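You operate a simulated robot arm through the tools that you are given. There is no shell and no other tool. Be economical: measure what you need, move in short steps, check, and stop when the job is done.

You run a simulated robot arm. Do the job below in one go: nothing can be reset, and whatever is moved stays where it is left.

TASK
Put the blue hand block and the grey square cap in the purple tote.

The check looks at the end state, three seconds after you hand in, the way a careful person would. Anything else that was tipped, shoved, dropped, spilled or broken makes it a failure. Lids that push on must go on centred and level and be pressed home; caps that screw on are set level and turned clockwise until they are tight.

THE ROBOT
A 6-joint arm with a two-finger parallel gripper on a trunk, on a base that drives. Base frame: it is fixed to the floor where the robot stands at the start and does not move with it; the origin is under the middle of the robot, x ahead of it, y to its left, z up. Readings come in mm, degrees, newtons and seconds.
Its first joint turns from -166.0 to 166.0 degrees. Places, roughly: purple tote [1750, -5000, 750]; grey square cap [1750, -10000, 750]. Payload 4.1 kg.
The tool frame sits at the grasp point between the pads (the TCP): z along the fingers, y along the line on which they close. The tips reach 23 mm beyond it. The gripper opens to 94 mm. The fingers are 38 mm wide and 10 mm thick; the gripper's body (54 by 96 mm) begins 39 mm behind the TCP.
Orientation is that of the tool frame in the base frame, as a unit quaternion [x, y, z, w]. With the fingers straight down and closing along the base's y, the tool's x points along the base's -x, its y along +y and its z along -z.

THE INTERFACE
- The arm moves only by the tool send_rows. Its argument "steps" is a list that holds one entry, the list of rows, each a list of 7 numbers: the shift along the tool's x, y, z in units of 40 mm (1.0 is 40 mm), then the turn, a rotation vector about the tool's x, y, z in units of 6 degrees (1.0 is 6 degrees), then the opening, from 0 (shut) to 1 (fully open). In form: [[[x, y, z, ax, ay, az, jaw], ...]]. A call has 1 to 20 rows; each row shifts and turns the commanded pose from where the row before left it, along the tool's axes as they then stand. A call with a number of a shift or a turn outside -1 to 1 is refused whole. A row lasts 0.2 s, in which the tool goes at most 50 mm and 8.6 degrees; a call with a longer step from one row to the next is refused whole, and so is a gripper value outside its range. Where a pose cannot be reached the arm comes as near as it can. A force on the tool above 40 N (or 10 N above the force at the start of the call, whichever is more), or a blocked arm, ends the call early, and 0.2 s more pass. The fingers move at their own pace (about 45 mm/s each) and stop on an object; they squeeze with about 29 N. The grip force told is the motor's: it shows also when the fingers shut on nothing. Time passes only in rows, and 0.2 s behind the last, so rows that do not move let the fingers close. It gives the time, the measured TCP pose, the force on the tool (base axes), the opening and the grip force at its end, in the units of the frame above (readings bear some noise).
- Cameras (640 x 400 px; columns grow to the right, rows downward): "scene" is now at [14.7, 139.2, 1479.7]; the picture's right is [-0.33, -0.94, 0.00], its down [-0.53, 0.19, -0.82] and it looks along [0.78, -0.28, -0.57] (base axes); focal length 281 px, centre (320, 200). "wrist" rides on the gripper at [-39, 0, -44] in the tool frame; the picture's right is [0.00, -1.00, 0.00], its down [0.97, 0.00, -0.24] and it looks along [0.24, 0.00, 0.97] (tool axes); focal length 218 px, centre (320, 200). There is no depth. A picture from a camera that has moved, and an enlarged one, comes with that camera's place and axes in the base frame and with its lens. The place of the scene camera against the robot may be out by one fixed shift of up to 12 mm in any direction.
- grab_frame(camera): a new picture of that camera. The clock stands still meanwhile.
- move_column(by): slides the trunk up (or, below 0, down) by that many mm; the arm and the scene camera ride with it, the base frame stays. It gives what a move gives, with no picture.
- drive_base(legs): drives the robot by 1 to 6 legs, each [ahead, turn to the left] in mm and degrees, along the robot's own axes; the way and the turn of a leg run together, so that a leg with both is an arc; at most 1500 mm and 180 degrees a leg. The arm and the cameras ride along, it lands a little off, and it stops where it bumps. It gives what a move gives.
- turn_head(pan, tilt): turns the head with the scene camera to pan (to the left, within 155 degrees either way) and tilt (down, from -29 to 69), counted from straight ahead of the robot. It gives what a move gives.
- close_up(camera, box): a new picture of the part [left, top, right, bottom] of that camera's present view, enlarged. The clock stands still meanwhile.
- sign_off(): hands the job in; it is judged then, once.

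Work in short steps. Places have to be worked out from the pictures, the camera data and where the tool is seen: move nearer, look again, correct. Check each grasp and each placing, and mend what went wrong. You have 120 turns and 82 pictures in all, those below and enlarged ones among them. Open the gripper and draw the arm clear of the work before you hand the job in, unless the task says otherwise; then end with one line.

The tools are called after ">>>" as a command line: name --argument value ..., lists and objects as JSON in quotes. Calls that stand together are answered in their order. send_rows: Moves the arm, as the interface text tells. Its arguments: {"type":"object","properties":{"steps":{"type":"array","items":{"type":"array","items":{"type":"array","items":{"type":"number"}}}}},"required":["steps"]} The other tools are called the same way: move_column (by) slides the trunk up or down; drive_base (legs) drives the base; turn_head (pan, tilt) turns the head that bears the scene camera; grab_frame (camera) takes a picture; close_up (camera, box) takes an enlarged picture of a part of a camera's view; sign_off () hands the job in.

At the start:

```text
time: 0.0
ee_pos: [428.3, 34.2, 1224.3]
tool_rot: [0.0, 1.0, 0.001, 0.001]
contact_force: [-0.1, -1.1, -0.8]
grip_width: 94.0
grip_force: 0.1
trunk travel left (down, up): [-425.0, 165.0]
robot x, y, heading: [-0.3, -0.9, 0.3]
head pan, tilt: [-19.5, 34.4]
```

scene: 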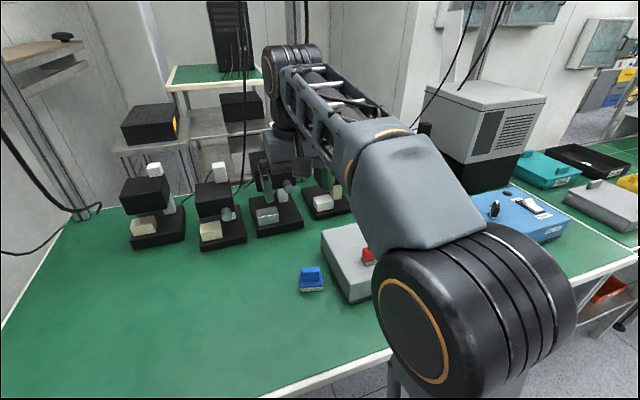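
wrist: 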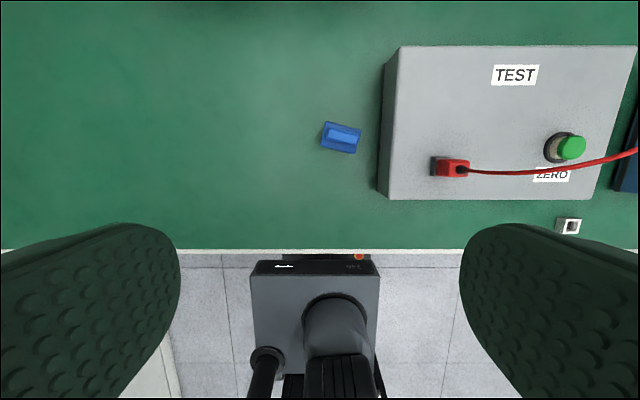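

The blue block shows on the bench at about [483, -8, 815]. I'll enlarge it to judge its shape and orientation.

>>> close_up --camera "wrist" --box '[280, 90, 400, 165]'

>>> close_up --camera "scene" --box '[260, 230, 400, 318]'

```text
5.33 times, centred on (340, 128) of wrist
camera zoom: at [467.2, 34.4, 1268.3], right [0.0, -1.0, 0.0], down [-0.97, 0.0, 0.24], along [-0.24, 0.0, -0.97], focal length 1164 px, centre (213, 587)
```

zoom: 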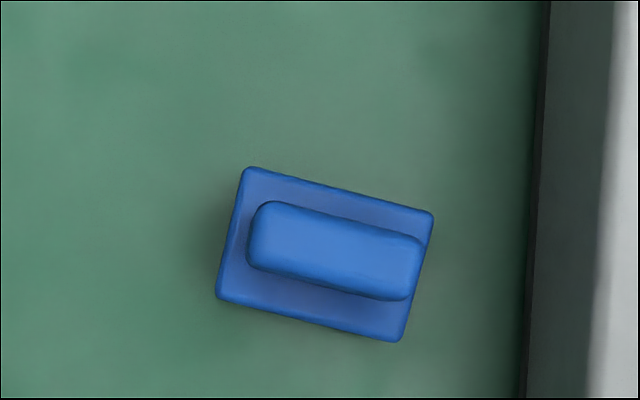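

```text
4.55 times, centred on (330, 274) of scene
camera zoom: at [14.7, 139.2, 1479.7], right [-0.33, -0.94, 0.0], down [-0.53, 0.19, -0.82], along [0.78, -0.28, -0.57], focal length 1276 px, centre (274, -136)
```

zoom: 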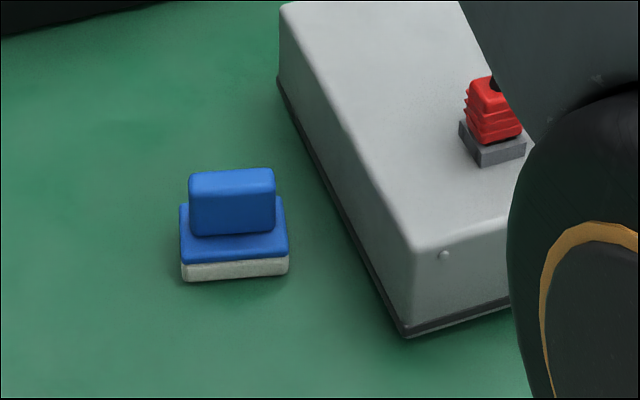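

The block has a thin handle whose long axis is about 13° off the y axis, centred near (483, -7). I'll move above it and turn the tool so the fingers close across the handle.

>>> send_rows --steps '[[[-0.228, -0.173, 1, 0, 0, 0, 1], [-0.228, -0.173, 1, 0, 0, 0, 1], [-0.228, -0.173, 1, 0, 0, 0, 1], [-0.228, -0.173, 1, 0, 0, 0, 1], [-0.228, -0.173, 1, 0, 0, 0, 1], [-0.228, -0.173, 1, 0, 0, 0, 1], [0, 0, 0, 0, 0, -0.987, 1], [0, 0, 0, 0, 0, -0.987, 1], [0, 0, 0, 0, 0, -0.987, 1], [0, 0, 0, 0, 0, -0.987, 1], [0, 0, 0, 0, 0, -0.987, 1], [0, 0, 0, 0, 0, -0.987, 1], [0, 0, 0, 0, 0, -0.987, 1], [0, 0, 0, 0, 0, -0.987, 1], [0, 0, 0, 0, 0, -0.987, 1], [0, 0, 0, 0, 0, -0.987, 1], [0, 0, 0, 0, 0, -0.987, 1], [0, 0, 0, 0, 0, -0.987, 1], [0, 0, 0, 0, 0, -0.987, 1]]]'

>>> grab_frame --camera "wrist"

>>> grab_frame --camera "scene"

```text
time: 4.0
ee_pos: [483.5, -7.4, 984.5]
tool_rot: [-0.623, 0.782, 0.0, 0.0]
contact_force: [-0.1, 0.2, 0.5]
grip_width: 94.2
grip_force: 0.2
trunk travel left (down, up): [-425.0, 165.0]
robot x, y, heading: [-0.9, 1.1, -0.0]
head pan, tilt: [-19.5, 34.4]
```

```text
77 pictures are left
camera wrist: at [491.4, 30.6, 1028.2], right [0.97, -0.22, 0.0], down [-0.22, -0.95, 0.24], along [-0.05, -0.23, -0.97], focal length 218 px, centre (320, 200)
```

wrist: 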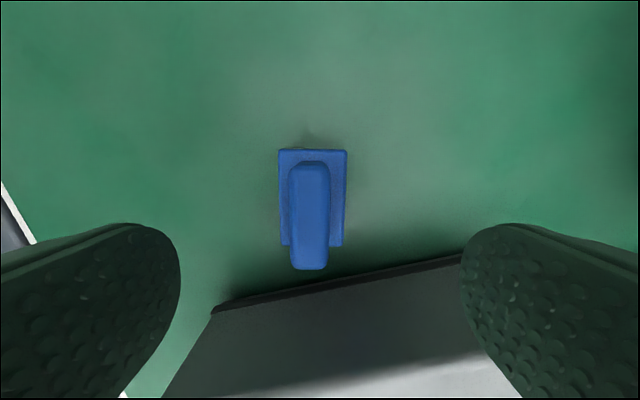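

```text
76 pictures are left
camera scene: at [14.7, 139.2, 1479.7], right [-0.33, -0.94, 0.0], down [-0.53, 0.19, -0.82], along [0.78, -0.28, -0.57], focal length 281 px, centre (320, 200)
```

scene: 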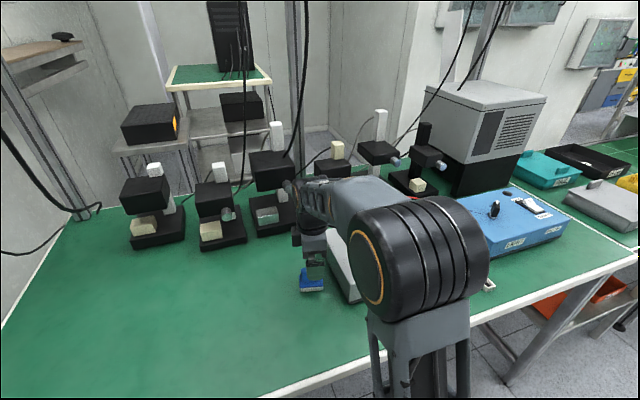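

Triangulating the two views puts the handle top near z≈925 and its centre near (479, -1), so the surface is higher than nominal. I'll correct sideways, come down 30 mm and look again.

>>> send_rows --steps '[[[-0.13, 0.146, 0, 0, 0, 0, 1], [0, 0, 0.4, 0, 0, 0, 1], [0, 0, 0.35, 0, 0, 0, 1], [0, 0, 0, 0, 0, 0, 1]]]'

>>> grab_frame --camera "wrist"

>>> close_up --camera "scene" --box '[260, 200, 400, 300]'

```text
time: 5.0
ee_pos: [479.5, -2.7, 955.9]
tool_rot: [-0.622, 0.783, 0.0, 0.0]
contact_force: [0.2, -0.2, -0.9]
grip_width: 94.2
grip_force: 0.2
trunk travel left (down, up): [-425.0, 165.0]
robot x, y, heading: [1.9, 0.7, 0.1]
head pan, tilt: [-19.5, 34.4]
```

```text
75 pictures are left
camera wrist: at [487.0, 36.7, 999.0], right [0.97, -0.23, 0.0], down [-0.22, -0.95, 0.24], along [-0.05, -0.23, -0.97], focal length 218 px, centre (320, 200)
```

wrist: 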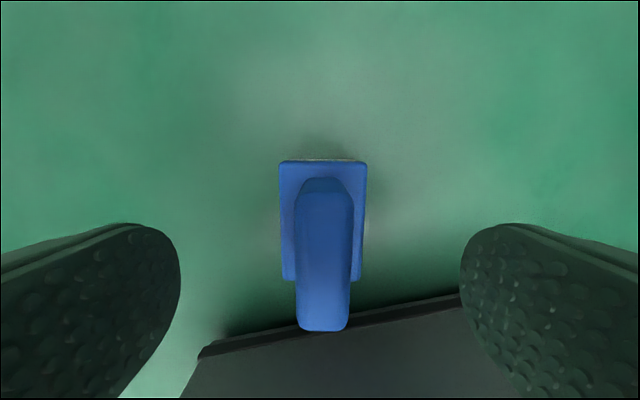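

```text
4.00 times, centred on (330, 250) of scene
camera zoom: at [14.8, 139.2, 1479.7], right [-0.33, -0.94, 0.0], down [-0.53, 0.19, -0.82], along [0.78, -0.28, -0.57], focal length 1122 px, centre (280, 0)
```

zoom: 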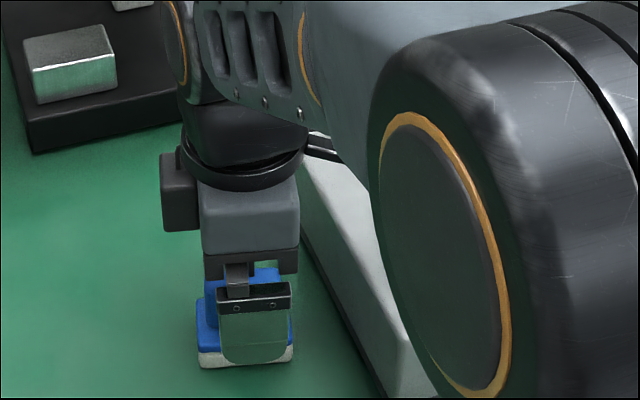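

The handle sits centred between the fingers. I'll descend to about z 921 (tips ≈ 898, above the base part) and close.

>>> send_rows --steps '[[[0.04, 0, 0.45, 0, 0, 0, 1], [0.04, 0, 0.42, 0, 0, 0, 1], [0, 0, 0, 0, 0, 0, 1], [0, 0, 0, 0, 0, 0, 0], [0, 0, 0, 0, 0, 0, 0], [0, 0, 0, 0, 0, 0, 0], [0, 0, 0, 0, 0, 0, 0], [0, 0, 0, 0, 0, 0, 0]]]'

>>> grab_frame --camera "wrist"

>>> close_up --camera "scene" --box '[260, 220, 380, 310]'

```text
time: 6.8
ee_pos: [476.8, -4.1, 919.8]
tool_rot: [-0.622, 0.783, -0.001, 0.0]
contact_force: [0.0, -0.1, 0.2]
grip_width: 38.8
grip_force: 29.2
trunk travel left (down, up): [-425.0, 165.0]
robot x, y, heading: [1.4, 0.0, -0.1]
head pan, tilt: [-19.5, 34.4]
```

```text
73 pictures are left
camera wrist: at [486.5, 34.0, 963.4], right [0.97, -0.23, 0.0], down [-0.22, -0.95, 0.24], along [-0.05, -0.23, -0.97], focal length 218 px, centre (320, 200)
```

wrist: 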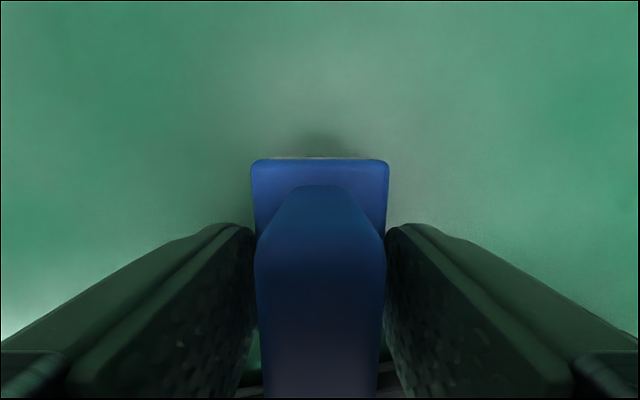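

```text
4.44 times, centred on (320, 265) of scene
camera zoom: at [14.8, 139.2, 1479.7], right [-0.33, -0.94, 0.0], down [-0.53, 0.19, -0.82], along [0.78, -0.28, -0.57], focal length 1247 px, centre (320, -89)
```

zoom: 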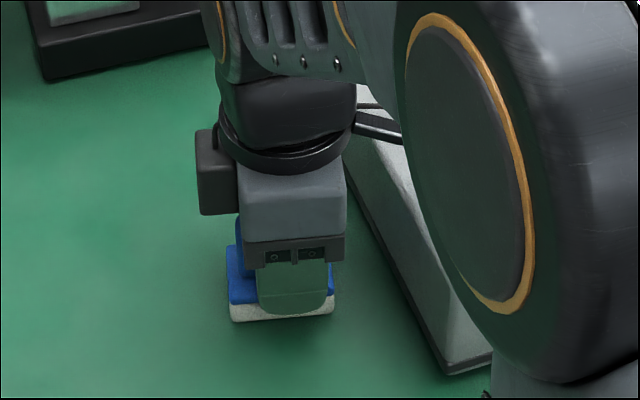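

The fingers stopped at 38.8 mm, which matches the wider base part, so the block is higher than I judged. I'll open, rise 16 mm and close on the thin handle instead.

>>> send_rows --steps '[[[0, 0, 0, 0, 0, 0, 1], [0, 0, 0, 0, 0, 0, 1], [0, 0, 0, 0, 0, 0, 1], [0, 0, -0.4, 0, 0, 0, 1], [0, 0, 0, 0, 0, 0, 0], [0, 0, 0, 0, 0, 0, 0], [0, 0, 0, 0, 0, 0, 0], [0, 0, 0, 0, 0, 0, 0], [0, 0, 0, 0, 0, 0, 0], [0, 0, 0, 0, 0, 0, 0]]]'

>>> grab_frame --camera "wrist"

```text
time: 9.0
ee_pos: [477.2, -4.0, 935.8]
tool_rot: [-0.622, 0.783, 0.001, 0.0]
contact_force: [-0.1, 0.3, 0.5]
grip_width: 17.5
grip_force: 29.2
trunk travel left (down, up): [-425.0, 165.0]
robot x, y, heading: [2.8, 3.3, 0.2]
head pan, tilt: [-19.5, 34.4]
```

```text
71 pictures are left
camera wrist: at [486.5, 34.2, 979.6], right [0.97, -0.23, 0.0], down [-0.22, -0.95, 0.24], along [-0.05, -0.23, -0.97], focal length 218 px, centre (320, 200)
```

wrist: 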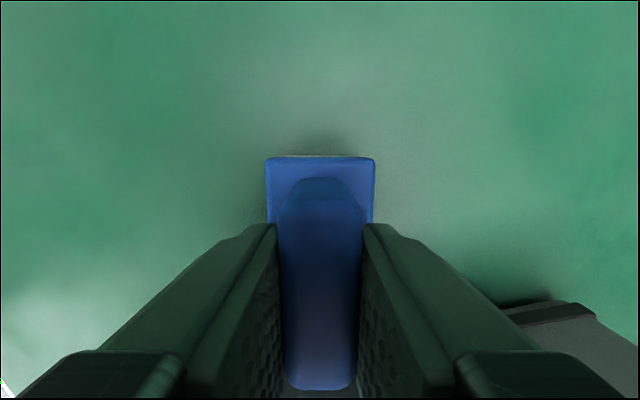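

The 17.5 mm width fits the handle, so the grip is good. I'll lift 240 mm straight up and check that the block comes along.

>>> send_rows --steps '[[[0, 0, -0.5, 0, 0, 0, 0], [0, 0, -1, 0, 0, 0, 0], [0, 0, -1, 0, 0, 0, 0], [0, 0, -1, 0, 0, 0, 0], [0, 0, -1, 0, 0, 0, 0], [0, 0, -1, 0, 0, 0, 0], [0, 0, -0.5, 0, 0, 0, 0], [0, 0, 0, 0, 0, 0, 0]]]'

>>> grab_frame --camera "wrist"

>>> turn_head --pan -80 --tilt 15

>>> grab_frame --camera "scene"

```text
time: 10.8
ee_pos: [478.2, -3.8, 1176.1]
tool_rot: [-0.621, 0.784, 0.0, -0.001]
contact_force: [-1.0, 0.4, 0.5]
grip_width: 0.2
grip_force: 29.0
trunk travel left (down, up): [-425.0, 165.0]
robot x, y, heading: [0.2, 1.1, -0.1]
head pan, tilt: [-19.5, 34.4]
```

```text
70 pictures are left
camera wrist: at [486.5, 34.1, 1219.7], right [0.97, -0.23, 0.0], down [-0.22, -0.95, 0.24], along [-0.05, -0.23, -0.97], focal length 218 px, centre (320, 200)
```

wrist: 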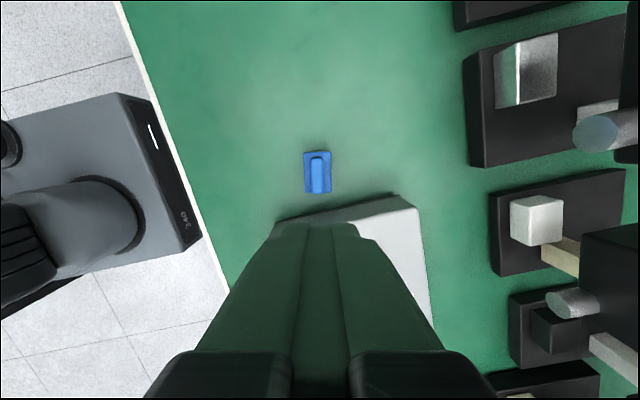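

```text
time: 12.1
ee_pos: [477.9, -4.0, 1175.8]
tool_rot: [-0.622, 0.783, 0.0, -0.001]
contact_force: [-0.4, -0.2, 0.0]
grip_width: 0.0
grip_force: 28.9
trunk travel left (down, up): [-425.0, 165.0]
robot x, y, heading: [-3.7, 1.3, 0.1]
head pan, tilt: [-80.0, 15.0]
```

```text
69 pictures are left
camera scene: at [-52.3, 76.7, 1510.8], right [-0.98, -0.17, 0.0], down [-0.05, 0.26, -0.97], along [0.17, -0.95, -0.26], focal length 281 px, centre (320, 200)
```

scene: 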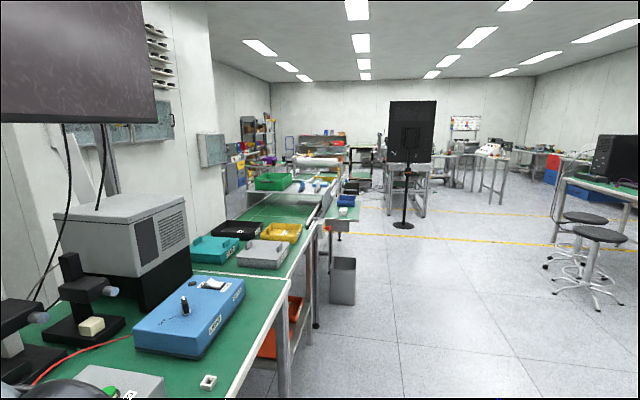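

The gripper is shut on nothing: the block slipped out and still stands on the bench. I'll enlarge the view to measure its place anew.

>>> close_up --camera "wrist" --box '[270, 135, 366, 195]'

>>> turn_head --pan -10 --tilt 45

>>> grab_frame --camera "scene"

```text
6.67 times, centred on (318, 165) of wrist
camera zoom: at [486.4, 34.1, 1219.5], right [0.97, -0.23, 0.0], down [-0.22, -0.95, 0.24], along [-0.05, -0.23, -0.97], focal length 1455 px, centre (333, 433)
```

zoom: 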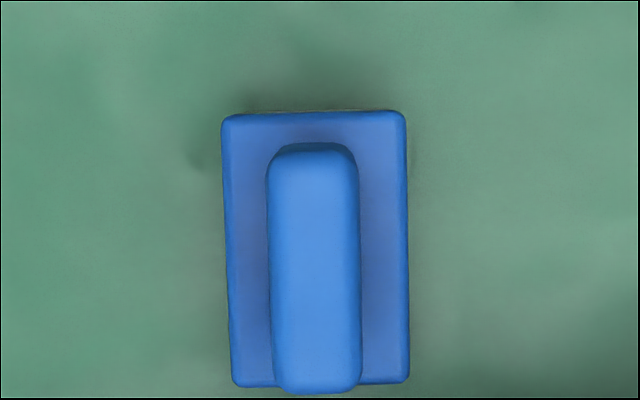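

```text
time: 13.5
ee_pos: [477.2, -4.4, 1176.4]
tool_rot: [-0.621, 0.784, 0.0, 0.0]
contact_force: [0.1, -0.4, 0.2]
grip_width: 0.0
grip_force: 29.0
trunk travel left (down, up): [-425.0, 165.0]
robot x, y, heading: [-3.1, 2.7, 0.1]
head pan, tilt: [-10.0, 45.0]
```

```text
67 pictures are left
camera scene: at [11.5, 154.5, 1464.0], right [-0.17, -0.98, 0.0], down [-0.7, 0.12, -0.71], along [0.7, -0.12, -0.71], focal length 281 px, centre (320, 200)
```

scene: 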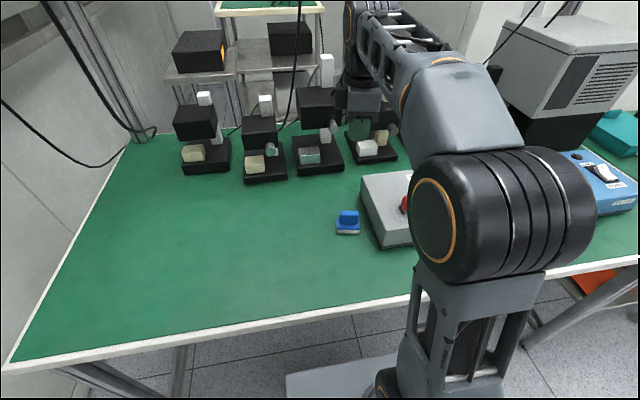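

I'll enlarge the scene view of the block to size up its handle height.

>>> close_up --camera "scene" --box '[320, 195, 384, 245]'

```text
8.00 times, centred on (352, 220) of scene
camera zoom: at [11.5, 154.5, 1464.0], right [-0.17, -0.98, 0.0], down [-0.7, 0.12, -0.71], along [0.7, -0.12, -0.71], focal length 2245 px, centre (64, 40)
```

zoom: 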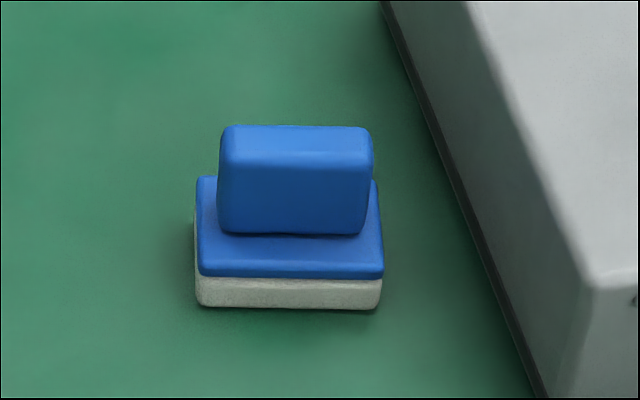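

The handle is about 33 mm tall over a base whose top lies near z≈900, so the last grasp held only its upper part. I'll go down to about z 929, so the tips are just above the base, and grip again with a slow short lift.

>>> send_rows --steps '[[[-0.08, 0.03, 0.5, 0, 0, 0, 1], [0, 0, 1, 0, 0, 0, 1], [0, 0, 1, 0, 0, 0, 1], [0, 0, 1, 0, 0, 0, 1], [0, 0, 1, 0, 0, 0, 1], [0, 0, 1, 0, 0, 0, 1], [0, 0, 0.45, 0, 0, 0, 1], [0, 0, 0.23, 0, 0, 0, 1], [0, 0, 0, 0, 0, 0, 0], [0, 0, 0, 0, 0, 0, 0], [0, 0, 0, 0, 0, 0, 0], [0, 0, 0, 0, 0, 0, 0], [0, 0, 0, 0, 0, 0, 0], [0, 0, 0, 0, 0, 0, 0], [0, 0, 0, 0, 0, 0, 0], [0, 0, 0, 0, 0, 0, 0]]]'

>>> send_rows --steps '[[[0, 0, -0.1, 0, 0, 0, 0], [0, 0, -0.1, 0, 0, 0, 0], [0, 0, -0.1, 0, 0, 0, 0], [0, 0, -0.1, 0, 0, 0, 0], [0, 0, 0, 0, 0, 0, 0]]]'

>>> grab_frame --camera "wrist"

```text
time: 16.9
ee_pos: [476.7, -1.0, 930.3]
tool_rot: [-0.622, 0.783, 0.0, 0.0]
contact_force: [-0.2, 0.1, 0.8]
grip_width: 17.7
grip_force: 28.9
trunk travel left (down, up): [-425.0, 165.0]
robot x, y, heading: [5.4, 2.0, 0.2]
head pan, tilt: [-10.0, 45.0]
```

```text
time: 18.1
ee_pos: [477.7, -0.2, 945.0]
tool_rot: [-0.622, 0.783, 0.0, 0.0]
contact_force: [-0.2, -0.1, -0.7]
grip_width: 17.6
grip_force: 29.1
trunk travel left (down, up): [-425.0, 165.0]
robot x, y, heading: [0.5, -0.9, 0.1]
head pan, tilt: [-10.0, 45.0]
```

```text
65 pictures are left
camera wrist: at [485.8, 37.8, 988.3], right [0.97, -0.23, 0.0], down [-0.22, -0.95, 0.24], along [-0.05, -0.23, -0.97], focal length 218 px, centre (320, 200)
```

wrist: 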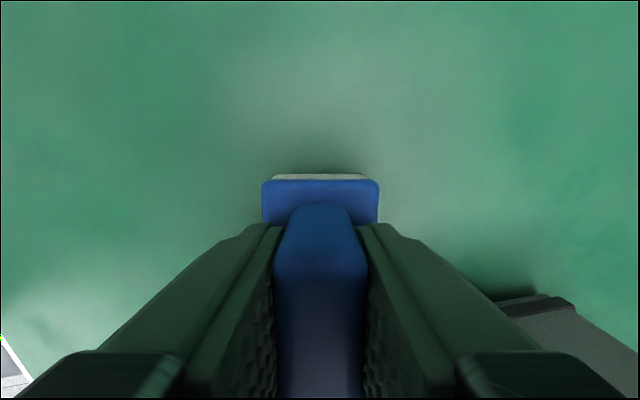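

The width still reads 17.6 mm, but the base may be tilting. I'll check with the scene camera before lifting further.

>>> close_up --camera "scene" --box '[300, 150, 428, 250]'

```text
4.00 times, centred on (364, 200) of scene
camera zoom: at [11.5, 154.6, 1464.0], right [-0.17, -0.98, 0.0], down [-0.7, 0.12, -0.71], along [0.7, -0.12, -0.71], focal length 1122 px, centre (144, 200)
```

zoom: 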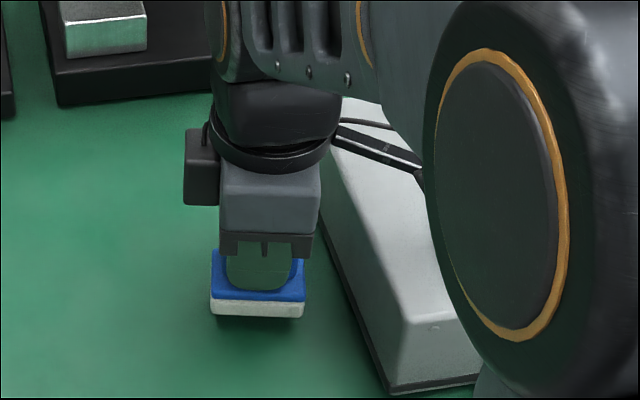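

The block hangs off the bench now. I'll lift more, slowly, and check the width again.

>>> send_rows --steps '[[[0, 0, -0.25, 0, 0, 0, 0], [0, 0, -0.25, 0, 0, 0, 0], [0, 0, -0.25, 0, 0, 0, 0], [0, 0, -0.25, 0, 0, 0, 0], [0, 0, 0, 0, 0, 0, 0], [0, 0, 0, 0, 0, 0, 0], [0, 0, 0, 0, 0, 0, 0]]]'

>>> grab_frame --camera "wrist"

>>> close_up --camera "scene" --box '[300, 150, 428, 250]'

```text
time: 19.7
ee_pos: [476.9, 0.1, 985.4]
tool_rot: [-0.622, 0.783, 0.0, 0.0]
contact_force: [0.5, 1.0, -0.8]
grip_width: 17.5
grip_force: 28.6
trunk travel left (down, up): [-425.0, 165.0]
robot x, y, heading: [0.3, 3.0, -0.1]
head pan, tilt: [-10.0, 45.0]
```

```text
63 pictures are left
camera wrist: at [486.1, 37.7, 1028.7], right [0.97, -0.23, 0.0], down [-0.22, -0.95, 0.24], along [-0.05, -0.23, -0.97], focal length 218 px, centre (320, 200)
```

wrist: 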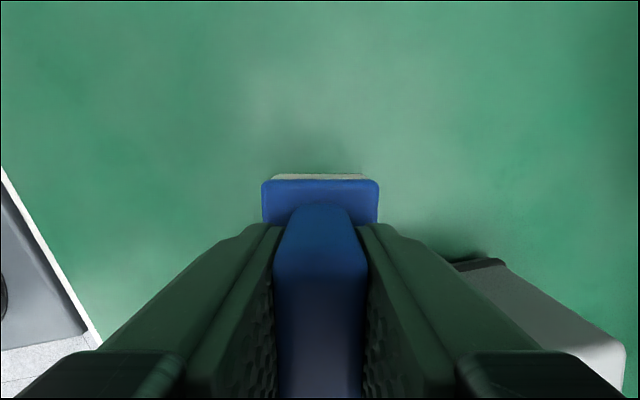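

```text
4.00 times, centred on (364, 200) of scene
camera zoom: at [11.5, 154.6, 1464.0], right [-0.17, -0.98, 0.0], down [-0.7, 0.12, -0.71], along [0.7, -0.12, -0.71], focal length 1122 px, centre (144, 200)
```

zoom: 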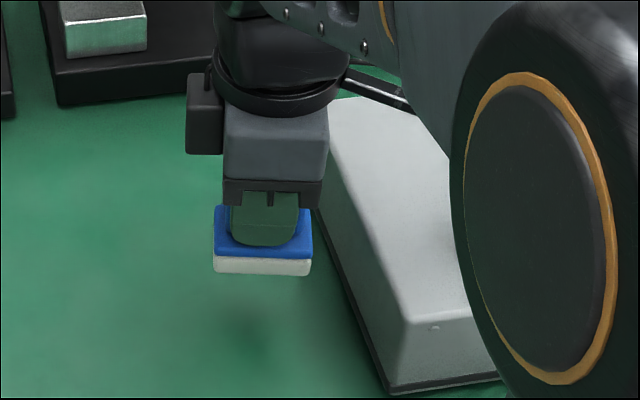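

The grip holds with a gentle lift. I'll keep raising it slowly and then look toward the tote and the way to it.

>>> send_rows --steps '[[[0, 0, -0.4, 0, 0, 0, 0], [0, 0, -0.4, 0, 0, 0, 0], [0, 0, -0.4, 0, 0, 0, 0], [0, 0, -0.4, 0, 0, 0, 0], [0, 0, -0.4, 0, 0, 0, 0], [0, 0, -0.4, 0, 0, 0, 0], [0, 0, -0.4, 0, 0, 0, 0], [0, 0, -0.4, 0, 0, 0, 0], [0, 0, -0.4, 0, 0, 0, 0], [0, 0, -0.4, 0, 0, 0, 0], [0, 0, -0.4, 0, 0, 0, 0], [0, 0, -0.2, 0, 0, 0, 0], [0, 0, 0, 0, 0, 0, 0]]]'

>>> turn_head --pan -150 --tilt 20

>>> grab_frame --camera "scene"

>>> turn_head --pan -65 --tilt 20

>>> grab_frame --camera "scene"

>>> close_up --camera "scene" --box '[300, 80, 540, 230]'

```text
time: 22.5
ee_pos: [478.2, -1.2, 1168.5]
tool_rot: [-0.622, 0.783, 0.0, 0.0]
contact_force: [0.2, -0.3, 0.0]
grip_width: 17.5
grip_force: 29.1
trunk travel left (down, up): [-425.0, 165.0]
robot x, y, heading: [0.6, 0.9, -0.1]
head pan, tilt: [-10.0, 45.0]
```

```text
time: 24.7
ee_pos: [477.9, -2.7, 1169.7]
tool_rot: [-0.622, 0.783, -0.001, 0.0]
contact_force: [-0.5, 0.3, -0.6]
grip_width: 17.5
grip_force: 29.0
trunk travel left (down, up): [-425.0, 165.0]
robot x, y, heading: [-0.4, 1.6, -0.2]
head pan, tilt: [-150.0, 20.0]
```

```text
61 pictures are left
camera scene: at [-149.2, 122.1, 1502.6], right [-0.5, 0.87, 0.0], down [0.3, 0.17, -0.94], along [-0.81, -0.47, -0.34], focal length 281 px, centre (320, 200)
```

scene: 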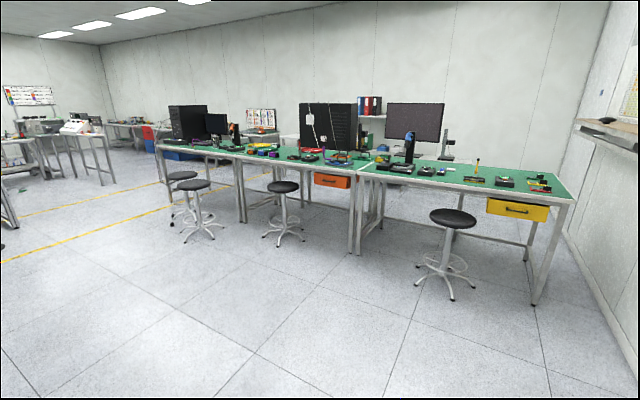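

```text
time: 26.3
ee_pos: [478.4, -2.2, 1168.1]
tool_rot: [-0.622, 0.783, 0.0, 0.0]
contact_force: [0.3, 0.1, -1.0]
grip_width: 17.5
grip_force: 28.5
trunk travel left (down, up): [-425.0, 165.0]
robot x, y, heading: [1.3, -1.7, -0.3]
head pan, tilt: [-65.0, 20.0]
```

```text
60 pictures are left
camera scene: at [-29.3, 84.3, 1502.6], right [-0.91, -0.42, 0.0], down [-0.14, 0.31, -0.94], along [0.4, -0.85, -0.34], focal length 281 px, centre (320, 200)
```

scene: 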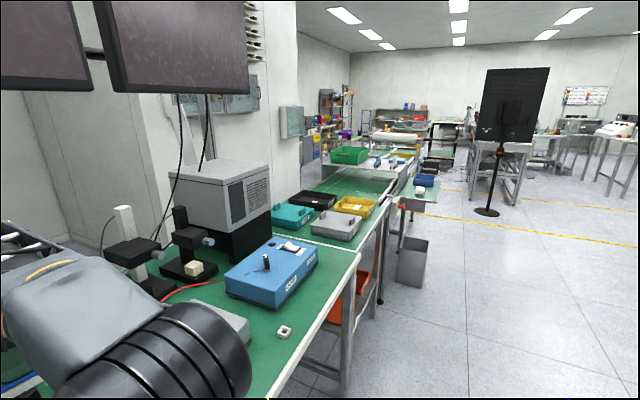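

```text
2.67 times, centred on (420, 155) of scene
camera zoom: at [-29.3, 84.3, 1502.6], right [-0.91, -0.42, 0.0], down [-0.14, 0.31, -0.94], along [0.4, -0.85, -0.34], focal length 748 px, centre (53, 320)
```

zoom: 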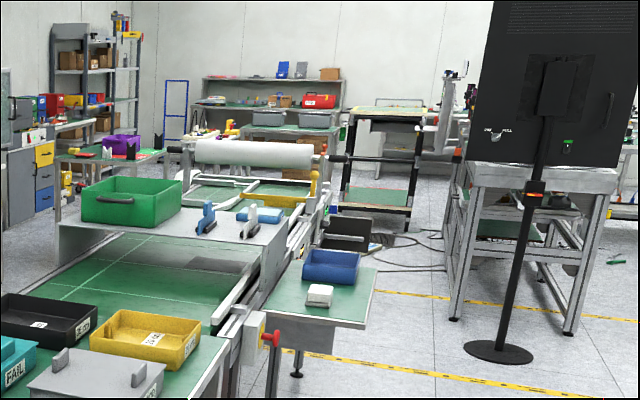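

The purple tote shows on a table beyond the roller machine, about (1800, -5050), and the aisle runs along x≈-300. I'll back away from the bench, turn right and drive part of the way, keeping the legs modest.

>>> drive_base --legs '[[-480, 0], [0, -90], [1000, 0]]'

>>> turn_head --pan 0 --tilt 25

>>> grab_frame --camera "scene"

>>> grab_frame --camera "wrist"

```text
time: 37.8
ee_pos: [-478.3, -1470.2, 1169.7]
tool_rot: [0.112, 0.994, -0.001, 0.0]
contact_force: [0.5, 0.0, 0.2]
grip_width: 17.2
grip_force: 29.2
trunk travel left (down, up): [-425.0, 165.0]
robot x, y, heading: [-480.9, -994.2, -89.7]
head pan, tilt: [-65.0, 20.0]
```

```text
time: 39.1
ee_pos: [-478.5, -1471.2, 1170.0]
tool_rot: [0.112, 0.994, 0.0, 0.0]
contact_force: [-0.4, 1.0, 0.2]
grip_width: 17.5
grip_force: 28.8
trunk travel left (down, up): [-425.0, 165.0]
robot x, y, heading: [-481.1, -989.6, -89.4]
head pan, tilt: [0.0, 25.0]
```

```text
58 pictures are left
camera scene: at [-321.8, -1022.3, 1494.6], right [-1.0, 0.0, 0.0], down [0.0, 0.42, -0.91], along [0.0, -0.91, -0.42], focal length 281 px, centre (320, 200)
```

scene: 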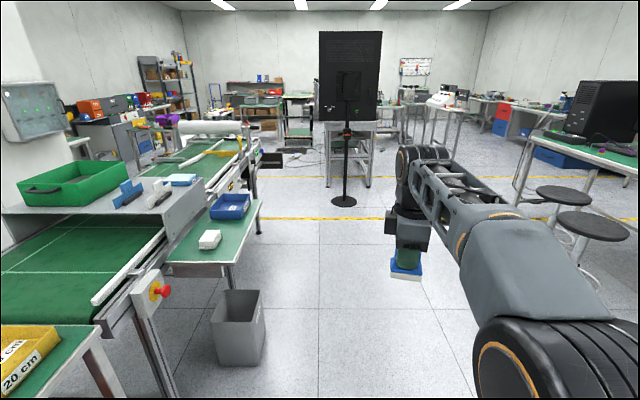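

```text
57 pictures are left
camera wrist: at [-440.7, -1479.1, 1212.7], right [-0.22, -0.98, 0.0], down [-0.95, 0.21, 0.24], along [-0.23, 0.05, -0.97], focal length 218 px, centre (320, 200)
```

wrist: 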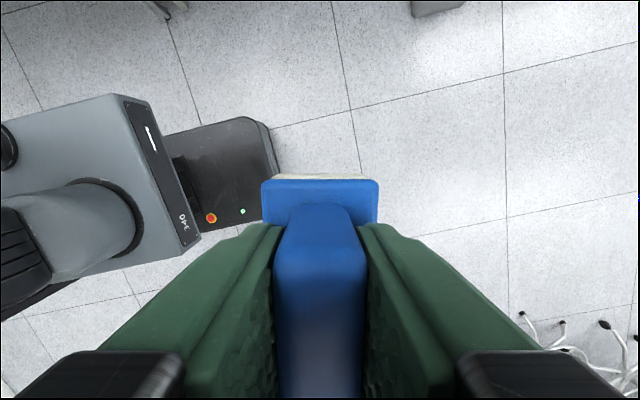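

The side table (x ≥ 30, y -1950..-2510) and bin clear my path at x≈-481; the panel stand is at about (-626, -4262). I'll go ahead 1500 mm and look again from there.

>>> drive_base --legs '[[1000, 0], [600, 0]]'

>>> turn_head --pan 15 --tilt 25

>>> grab_frame --camera "scene"

```text
time: 47.3
ee_pos: [-448.4, -3077.9, 1170.0]
tool_rot: [0.103, 0.995, 0.0, 0.0]
contact_force: [0.0, 1.0, -0.7]
grip_width: 17.5
grip_force: 28.9
trunk travel left (down, up): [-425.0, 165.0]
robot x, y, heading: [-458.2, -2600.3, -88.7]
head pan, tilt: [0.0, 25.0]
```

```text
time: 48.1
ee_pos: [-447.8, -3078.5, 1170.2]
tool_rot: [0.104, 0.995, 0.0, 0.0]
contact_force: [-0.6, 0.3, -0.8]
grip_width: 17.6
grip_force: 29.0
trunk travel left (down, up): [-425.0, 165.0]
robot x, y, heading: [-456.0, -2599.7, -88.8]
head pan, tilt: [15.0, 25.0]
```

```text
56 pictures are left
camera scene: at [-275.1, -2622.0, 1494.6], right [-0.96, -0.28, 0.0], down [-0.12, 0.41, -0.91], along [0.25, -0.87, -0.42], focal length 281 px, centre (320, 200)
```

scene: 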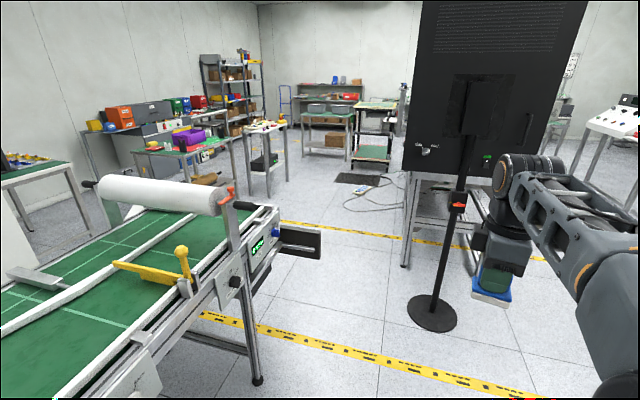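

The machine's black control box ends near (0, -3600) and the panel's edge is near (-306, -4182), with a gap between them I can take diagonally. I'll draw the arm in by 140 mm first.

>>> send_rows --steps '[[[0.08, 0.34, 0, 0, 0, 0, 0], [0.08, 0.34, 0, 0, 0, 0, 0], [0.08, 0.34, 0, 0, 0, 0, 0], [0.08, 0.34, 0, 0, 0, 0, 0], [0.08, 0.34, 0, 0, 0, 0, 0], [0.08, 0.34, 0, 0, 0, 0, 0], [0.08, 0.34, 0, 0, 0, 0, 0], [0.08, 0.34, 0, 0, 0, 0, 0], [0.08, 0.34, 0, 0, 0, 0, 0], [0.08, 0.34, 0, 0, 0, 0, 0]]]'

>>> drive_base --legs '[[900, 0], [0, 39]]'

>>> turn_head --pan 0 --tilt 30

>>> grab_frame --camera "scene"

```text
time: 50.3
ee_pos: [-451.2, -2937.2, 1169.4]
tool_rot: [0.103, 0.995, 0.0, 0.0]
contact_force: [0.8, -0.5, -1.6]
grip_width: 17.6
grip_force: 29.0
trunk travel left (down, up): [-425.0, 165.0]
robot x, y, heading: [-454.0, -2600.7, -88.8]
head pan, tilt: [15.0, 25.0]
```

```text
time: 56.8
ee_pos: [-218.2, -3748.5, 1169.7]
tool_rot: [-0.238, 0.971, 0.001, -0.001]
contact_force: [0.5, 0.0, -0.8]
grip_width: 17.3
grip_force: 29.0
trunk travel left (down, up): [-425.0, 165.0]
robot x, y, heading: [-433.8, -3491.6, -49.5]
head pan, tilt: [15.0, 25.0]
```

```text
time: 57.6
ee_pos: [-217.9, -3747.5, 1169.0]
tool_rot: [-0.238, 0.971, 0.0, 0.0]
contact_force: [-0.6, -1.0, -0.6]
grip_width: 17.2
grip_force: 29.5
trunk travel left (down, up): [-425.0, 165.0]
robot x, y, heading: [-437.6, -3488.7, -49.5]
head pan, tilt: [0.0, 30.0]
```

```text
55 pictures are left
camera scene: at [-299.4, -3402.6, 1486.6], right [-0.76, -0.65, 0.0], down [-0.33, 0.38, -0.87], along [0.56, -0.66, -0.5], focal length 281 px, centre (320, 200)
```

scene: 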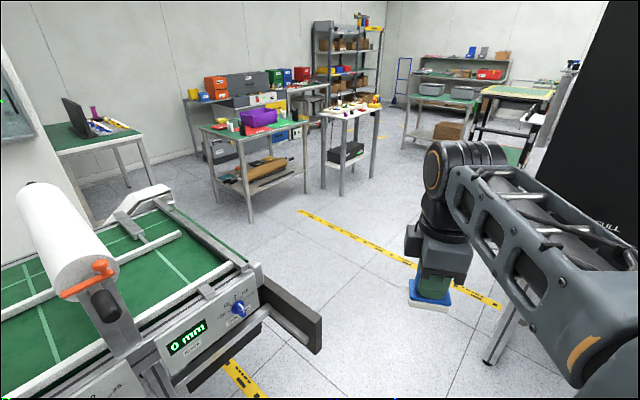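

The box corner is nearer than I thought, around (-20, -3735), so I'll shift right a little before going through. Then I'll drive to about (950, -5020) and face the tote table.

>>> drive_base --legs '[[0, -20], [225, 0], [0, 23.5], [1000, 0], [850, 0], [0, 46]]'

>>> turn_head --pan 0 --tilt 35

>>> grab_frame --camera "scene"

```text
time: 72.6
ee_pos: [1271.7, -5032.6, 1170.6]
tool_rot: [-0.619, 0.785, 0.0, 0.0]
contact_force: [-0.5, -0.6, 0.4]
grip_width: 17.5
grip_force: 29.2
trunk travel left (down, up): [-425.0, 165.0]
robot x, y, heading: [934.8, -5028.7, -0.3]
head pan, tilt: [0.0, 30.0]
```

```text
time: 73.3
ee_pos: [1272.1, -5032.7, 1170.5]
tool_rot: [-0.619, 0.785, 0.0, 0.0]
contact_force: [0.3, -0.5, -0.4]
grip_width: 17.6
grip_force: 29.5
trunk travel left (down, up): [-425.0, 165.0]
robot x, y, heading: [934.5, -5031.1, -0.6]
head pan, tilt: [0.0, 35.0]
```

```text
54 pictures are left
camera scene: at [955.5, -4860.5, 1478.8], right [-0.01, -1.0, 0.0], down [-0.57, 0.0, -0.82], along [0.82, -0.01, -0.57], focal length 281 px, centre (320, 200)
```

scene: 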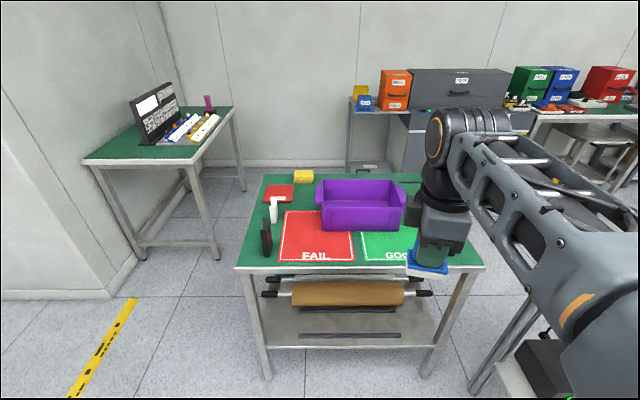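

The tote sits at about (1735, -5003), with the table's front edge near x≈1490. I'll drive 250 mm closer, which leaves the tote about 550 mm ahead.

>>> drive_base --legs '[[250, 0]]'

>>> turn_head --pan -5 --tilt 45

>>> grab_frame --camera "scene"

>>> grab_frame --camera "wrist"

```text
time: 75.1
ee_pos: [1522.6, -5033.8, 1169.9]
tool_rot: [-0.62, 0.785, 0.0, -0.001]
contact_force: [-0.4, -0.2, -0.6]
grip_width: 17.6
grip_force: 29.1
trunk travel left (down, up): [-425.0, 165.0]
robot x, y, heading: [1188.0, -5028.9, -0.3]
head pan, tilt: [0.0, 35.0]
```

```text
time: 75.8
ee_pos: [1523.1, -5034.5, 1168.6]
tool_rot: [-0.619, 0.785, 0.0, 0.001]
contact_force: [0.0, 0.5, -0.9]
grip_width: 17.5
grip_force: 29.4
trunk travel left (down, up): [-425.0, 165.0]
robot x, y, heading: [1185.0, -5029.3, -0.3]
head pan, tilt: [-5.0, 45.0]
```

```text
53 pictures are left
camera scene: at [1198.9, -4869.1, 1464.0], right [-0.09, -1.0, 0.0], down [-0.7, 0.07, -0.71], along [0.7, -0.07, -0.71], focal length 281 px, centre (320, 200)
```

scene: 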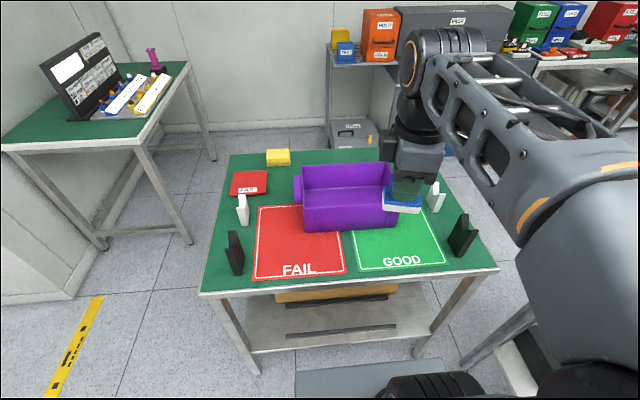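

```text
52 pictures are left
camera wrist: at [1532.0, -4995.9, 1213.1], right [0.97, -0.23, 0.0], down [-0.23, -0.94, 0.24], along [-0.06, -0.23, -0.97], focal length 218 px, centre (320, 200)
```

wrist: 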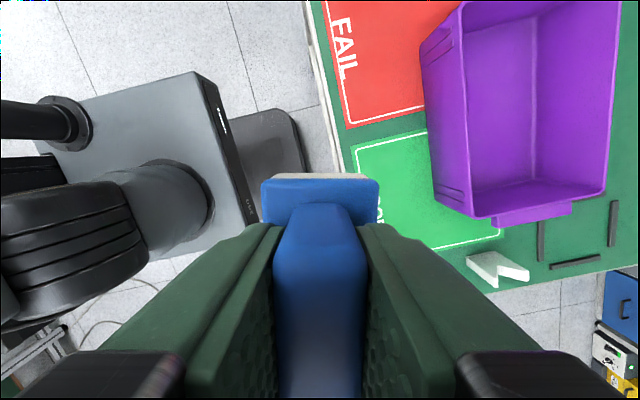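

I'll enlarge both views of the tote to measure its rim and floor.

>>> close_up --camera "scene" --box '[270, 140, 430, 250]'

>>> close_up --camera "wrist" --box '[400, 0, 640, 240]'

```text
3.64 times, centred on (350, 195) of scene
camera zoom: at [1198.9, -4869.1, 1464.0], right [-0.09, -1.0, 0.0], down [-0.7, 0.07, -0.71], along [0.7, -0.07, -0.71], focal length 1020 px, centre (211, 218)
```

zoom: 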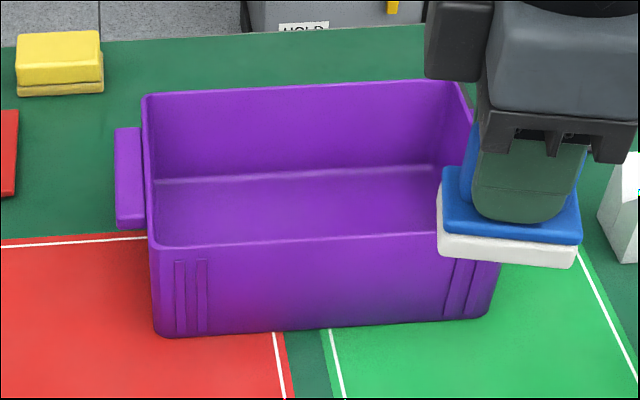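

```text
1.67 times, centred on (520, 120) of wrist
camera zoom: at [1532.0, -4995.9, 1213.1], right [0.97, -0.23, 0.0], down [-0.23, -0.94, 0.24], along [-0.06, -0.23, -0.97], focal length 364 px, centre (-13, 333)
```

zoom: 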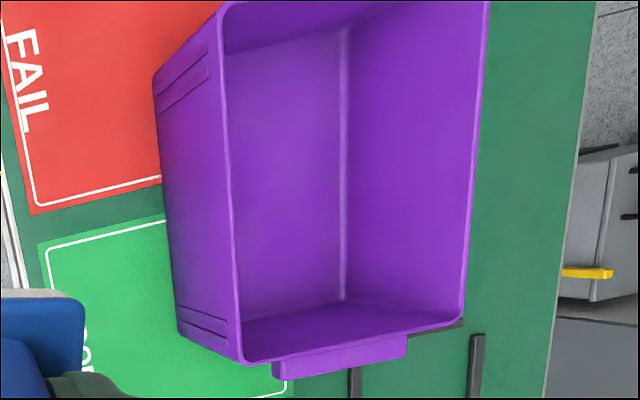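

Triangulation gives the tote's floor/table near z≈775, its rim near z≈870, x 1750–1960 and y -4875..-5170. The table edge is near x≈1580, so I'll drive 80 mm closer before reaching in.

>>> drive_base --legs '[[80, 0]]'

```text
time: 76.9
ee_pos: [1603.7, -5034.5, 1169.3]
tool_rot: [-0.619, 0.785, 0.0, 0.001]
contact_force: [-0.3, -0.1, -0.1]
grip_width: 17.5
grip_force: 29.4
trunk travel left (down, up): [-425.0, 165.0]
robot x, y, heading: [1264.6, -5034.8, -0.6]
head pan, tilt: [-5.0, 45.0]
```

Now I'll carry the block over the right half of the tote, coming down to about z 1020.

>>> send_rows --steps '[[[-0.011, -0.51, 0.31, 0, 0, 0, 0], [-0.011, -0.51, 0.31, 0, 0, 0, 0], [-0.011, -0.51, 0.31, 0, 0, 0, 0], [-0.011, -0.51, 0.31, 0, 0, 0, 0], [-0.011, -0.51, 0.31, 0, 0, 0, 0], [-0.011, -0.51, 0.31, 0, 0, 0, 0], [-0.011, -0.51, 0.31, 0, 0, 0, 0], [-0.011, -0.51, 0.31, 0, 0, 0, 0], [-0.011, -0.51, 0.31, 0, 0, 0, 0], [-0.011, -0.51, 0.31, 0, 0, 0, 0], [-0.011, -0.51, 0.31, 0, 0, 0, 0], [-0.011, -0.51, 0.31, 0, 0, 0, 0], [0, 0, 0, 0, 0, 0, 0]]]'

>>> grab_frame --camera "wrist"

>>> grab_frame --camera "scene"

```text
time: 79.7
ee_pos: [1844.3, -5088.4, 1019.7]
tool_rot: [-0.619, 0.786, 0.0, 0.001]
contact_force: [0.0, 0.8, -0.2]
grip_width: 17.5
grip_force: 29.4
trunk travel left (down, up): [-425.0, 165.0]
robot x, y, heading: [1264.3, -5032.4, -0.5]
head pan, tilt: [-5.0, 45.0]
```

```text
49 pictures are left
camera wrist: at [1852.5, -5049.6, 1063.4], right [0.97, -0.23, 0.0], down [-0.23, -0.94, 0.24], along [-0.06, -0.23, -0.97], focal length 218 px, centre (320, 200)
```

wrist: 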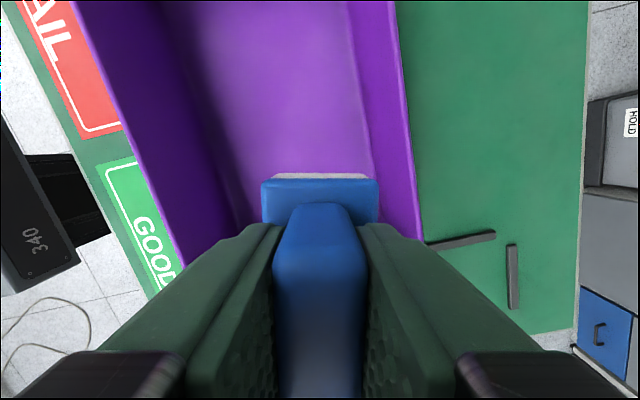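

```text
48 pictures are left
camera scene: at [1280.0, -4869.8, 1464.0], right [-0.09, -1.0, 0.0], down [-0.7, 0.07, -0.71], along [0.7, -0.07, -0.71], focal length 281 px, centre (320, 200)
```

scene: 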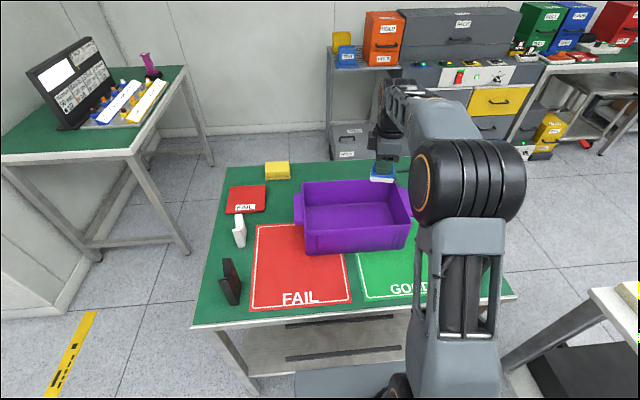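

The wrist view puts the tote centre nearer x≈1812, so I'll shift back 28 mm and lower to about z 860.

>>> send_rows --steps '[[[-0.04, 0.37, 0, 0, 0, 0, 0], [-0.04, 0.37, 0, 0, 0, 0, 0], [0, 0, 0.4, 0, 0, 0, 0], [0, 0, 0.4, 0, 0, 0, 0], [0, 0, 0.4, 0, 0, 0, 0], [0, 0, 0.4, 0, 0, 0, 0], [0, 0, 0.4, 0, 0, 0, 0], [0, 0, 0.4, 0, 0, 0, 0], [0, 0, 0.4, 0, 0, 0, 0], [0, 0, 0.4, 0, 0, 0, 0], [0, 0, 0.4, 0, 0, 0, 0], [0, 0, 0.4, 0, 0, 0, 0], [0, 0, 0, 0, 0, 0, 0]]]'

>>> grab_frame --camera "wrist"

>>> close_up --camera "scene" --box '[280, 140, 440, 260]'

```text
time: 82.5
ee_pos: [1815.4, -5077.8, 861.2]
tool_rot: [-0.619, 0.785, 0.0, 0.0]
contact_force: [0.1, 0.3, -0.3]
grip_width: 17.5
grip_force: 28.9
trunk travel left (down, up): [-425.0, 165.0]
robot x, y, heading: [1266.8, -5029.6, -0.3]
head pan, tilt: [-5.0, 45.0]
```

```text
47 pictures are left
camera wrist: at [1824.2, -5039.4, 903.9], right [0.97, -0.23, 0.0], down [-0.23, -0.94, 0.24], along [-0.06, -0.23, -0.97], focal length 218 px, centre (320, 200)
```

wrist: 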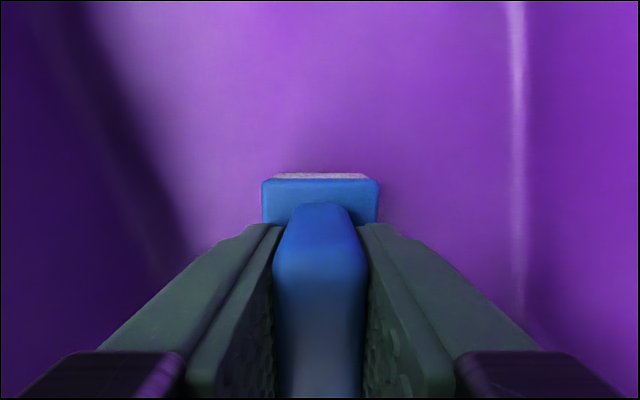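

```text
3.33 times, centred on (360, 200) of scene
camera zoom: at [1279.8, -4869.8, 1464.0], right [-0.09, -1.0, 0.0], down [-0.7, 0.07, -0.71], along [0.7, -0.07, -0.71], focal length 935 px, centre (187, 200)
```

zoom: 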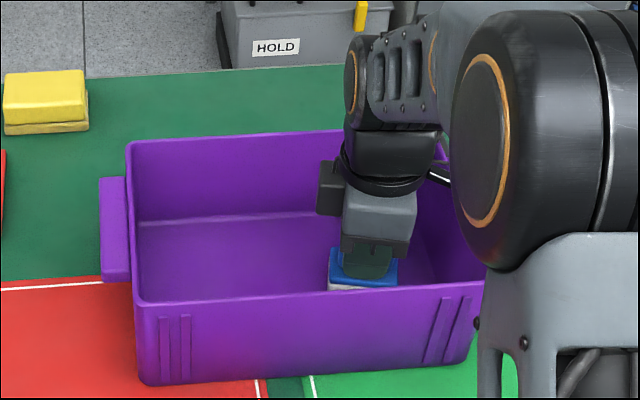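

The block is inside the tote. I'll lower it in small steps and watch the force for touchdown.

>>> send_rows --steps '[[[0, 0, 0.12, 0, 0, 0, 0], [0, 0, 0.12, 0, 0, 0, 0], [0, 0, 0.12, 0, 0, 0, 0], [0, 0, 0.1, 0, 0, 0, 0], [0, 0, 0, 0, 0, 0, 0]]]'

>>> send_rows --steps '[[[0, 0, 0.07, 0, 0, 0, 0], [0, 0, 0.07, 0, 0, 0, 0], [0, 0, 0, 0, 0, 0, 0]]]'

>>> send_rows --steps '[[[0, 0, 0.07, 0, 0, 0, 0], [0, 0, 0.07, 0, 0, 0, 0], [0, 0, 0, 0, 0, 0, 0]]]'

```text
time: 83.3
ee_pos: [1816.8, -5078.4, 853.7]
tool_rot: [-0.62, 0.785, -0.005, 0.005]
contact_force: [-0.7, 0.2, 17.4]
grip_width: 18.0
grip_force: 28.7
trunk travel left (down, up): [-425.0, 165.0]
robot x, y, heading: [1264.8, -5029.9, -0.3]
head pan, tilt: [-5.0, 45.0]
stopped in row 4: the force on the tool passed its limit (the readings are from after the stop); the commanded pose is now the measured one
```

```text
time: 83.8
ee_pos: [1819.6, -5079.6, 853.3]
tool_rot: [-0.62, 0.784, -0.008, 0.008]
contact_force: [-1.6, 0.8, 15.3]
grip_width: 17.5
grip_force: 28.9
trunk travel left (down, up): [-425.0, 165.0]
robot x, y, heading: [1266.2, -5031.7, -0.6]
head pan, tilt: [-5.0, 45.0]
stopped in row 2: the force on the tool passed its limit (the readings are from after the stop); the commanded pose is now the measured one
```

```text
time: 84.3
ee_pos: [1821.2, -5077.7, 853.7]
tool_rot: [-0.62, 0.784, -0.011, 0.01]
contact_force: [-0.5, -0.1, 16.4]
grip_width: 17.6
grip_force: 28.5
trunk travel left (down, up): [-425.0, 165.0]
robot x, y, heading: [1264.9, -5030.3, -0.4]
head pan, tilt: [-5.0, 45.0]
stopped in row 2: the force on the tool passed its limit (the readings are from after the stop); the commanded pose is now the measured one
```

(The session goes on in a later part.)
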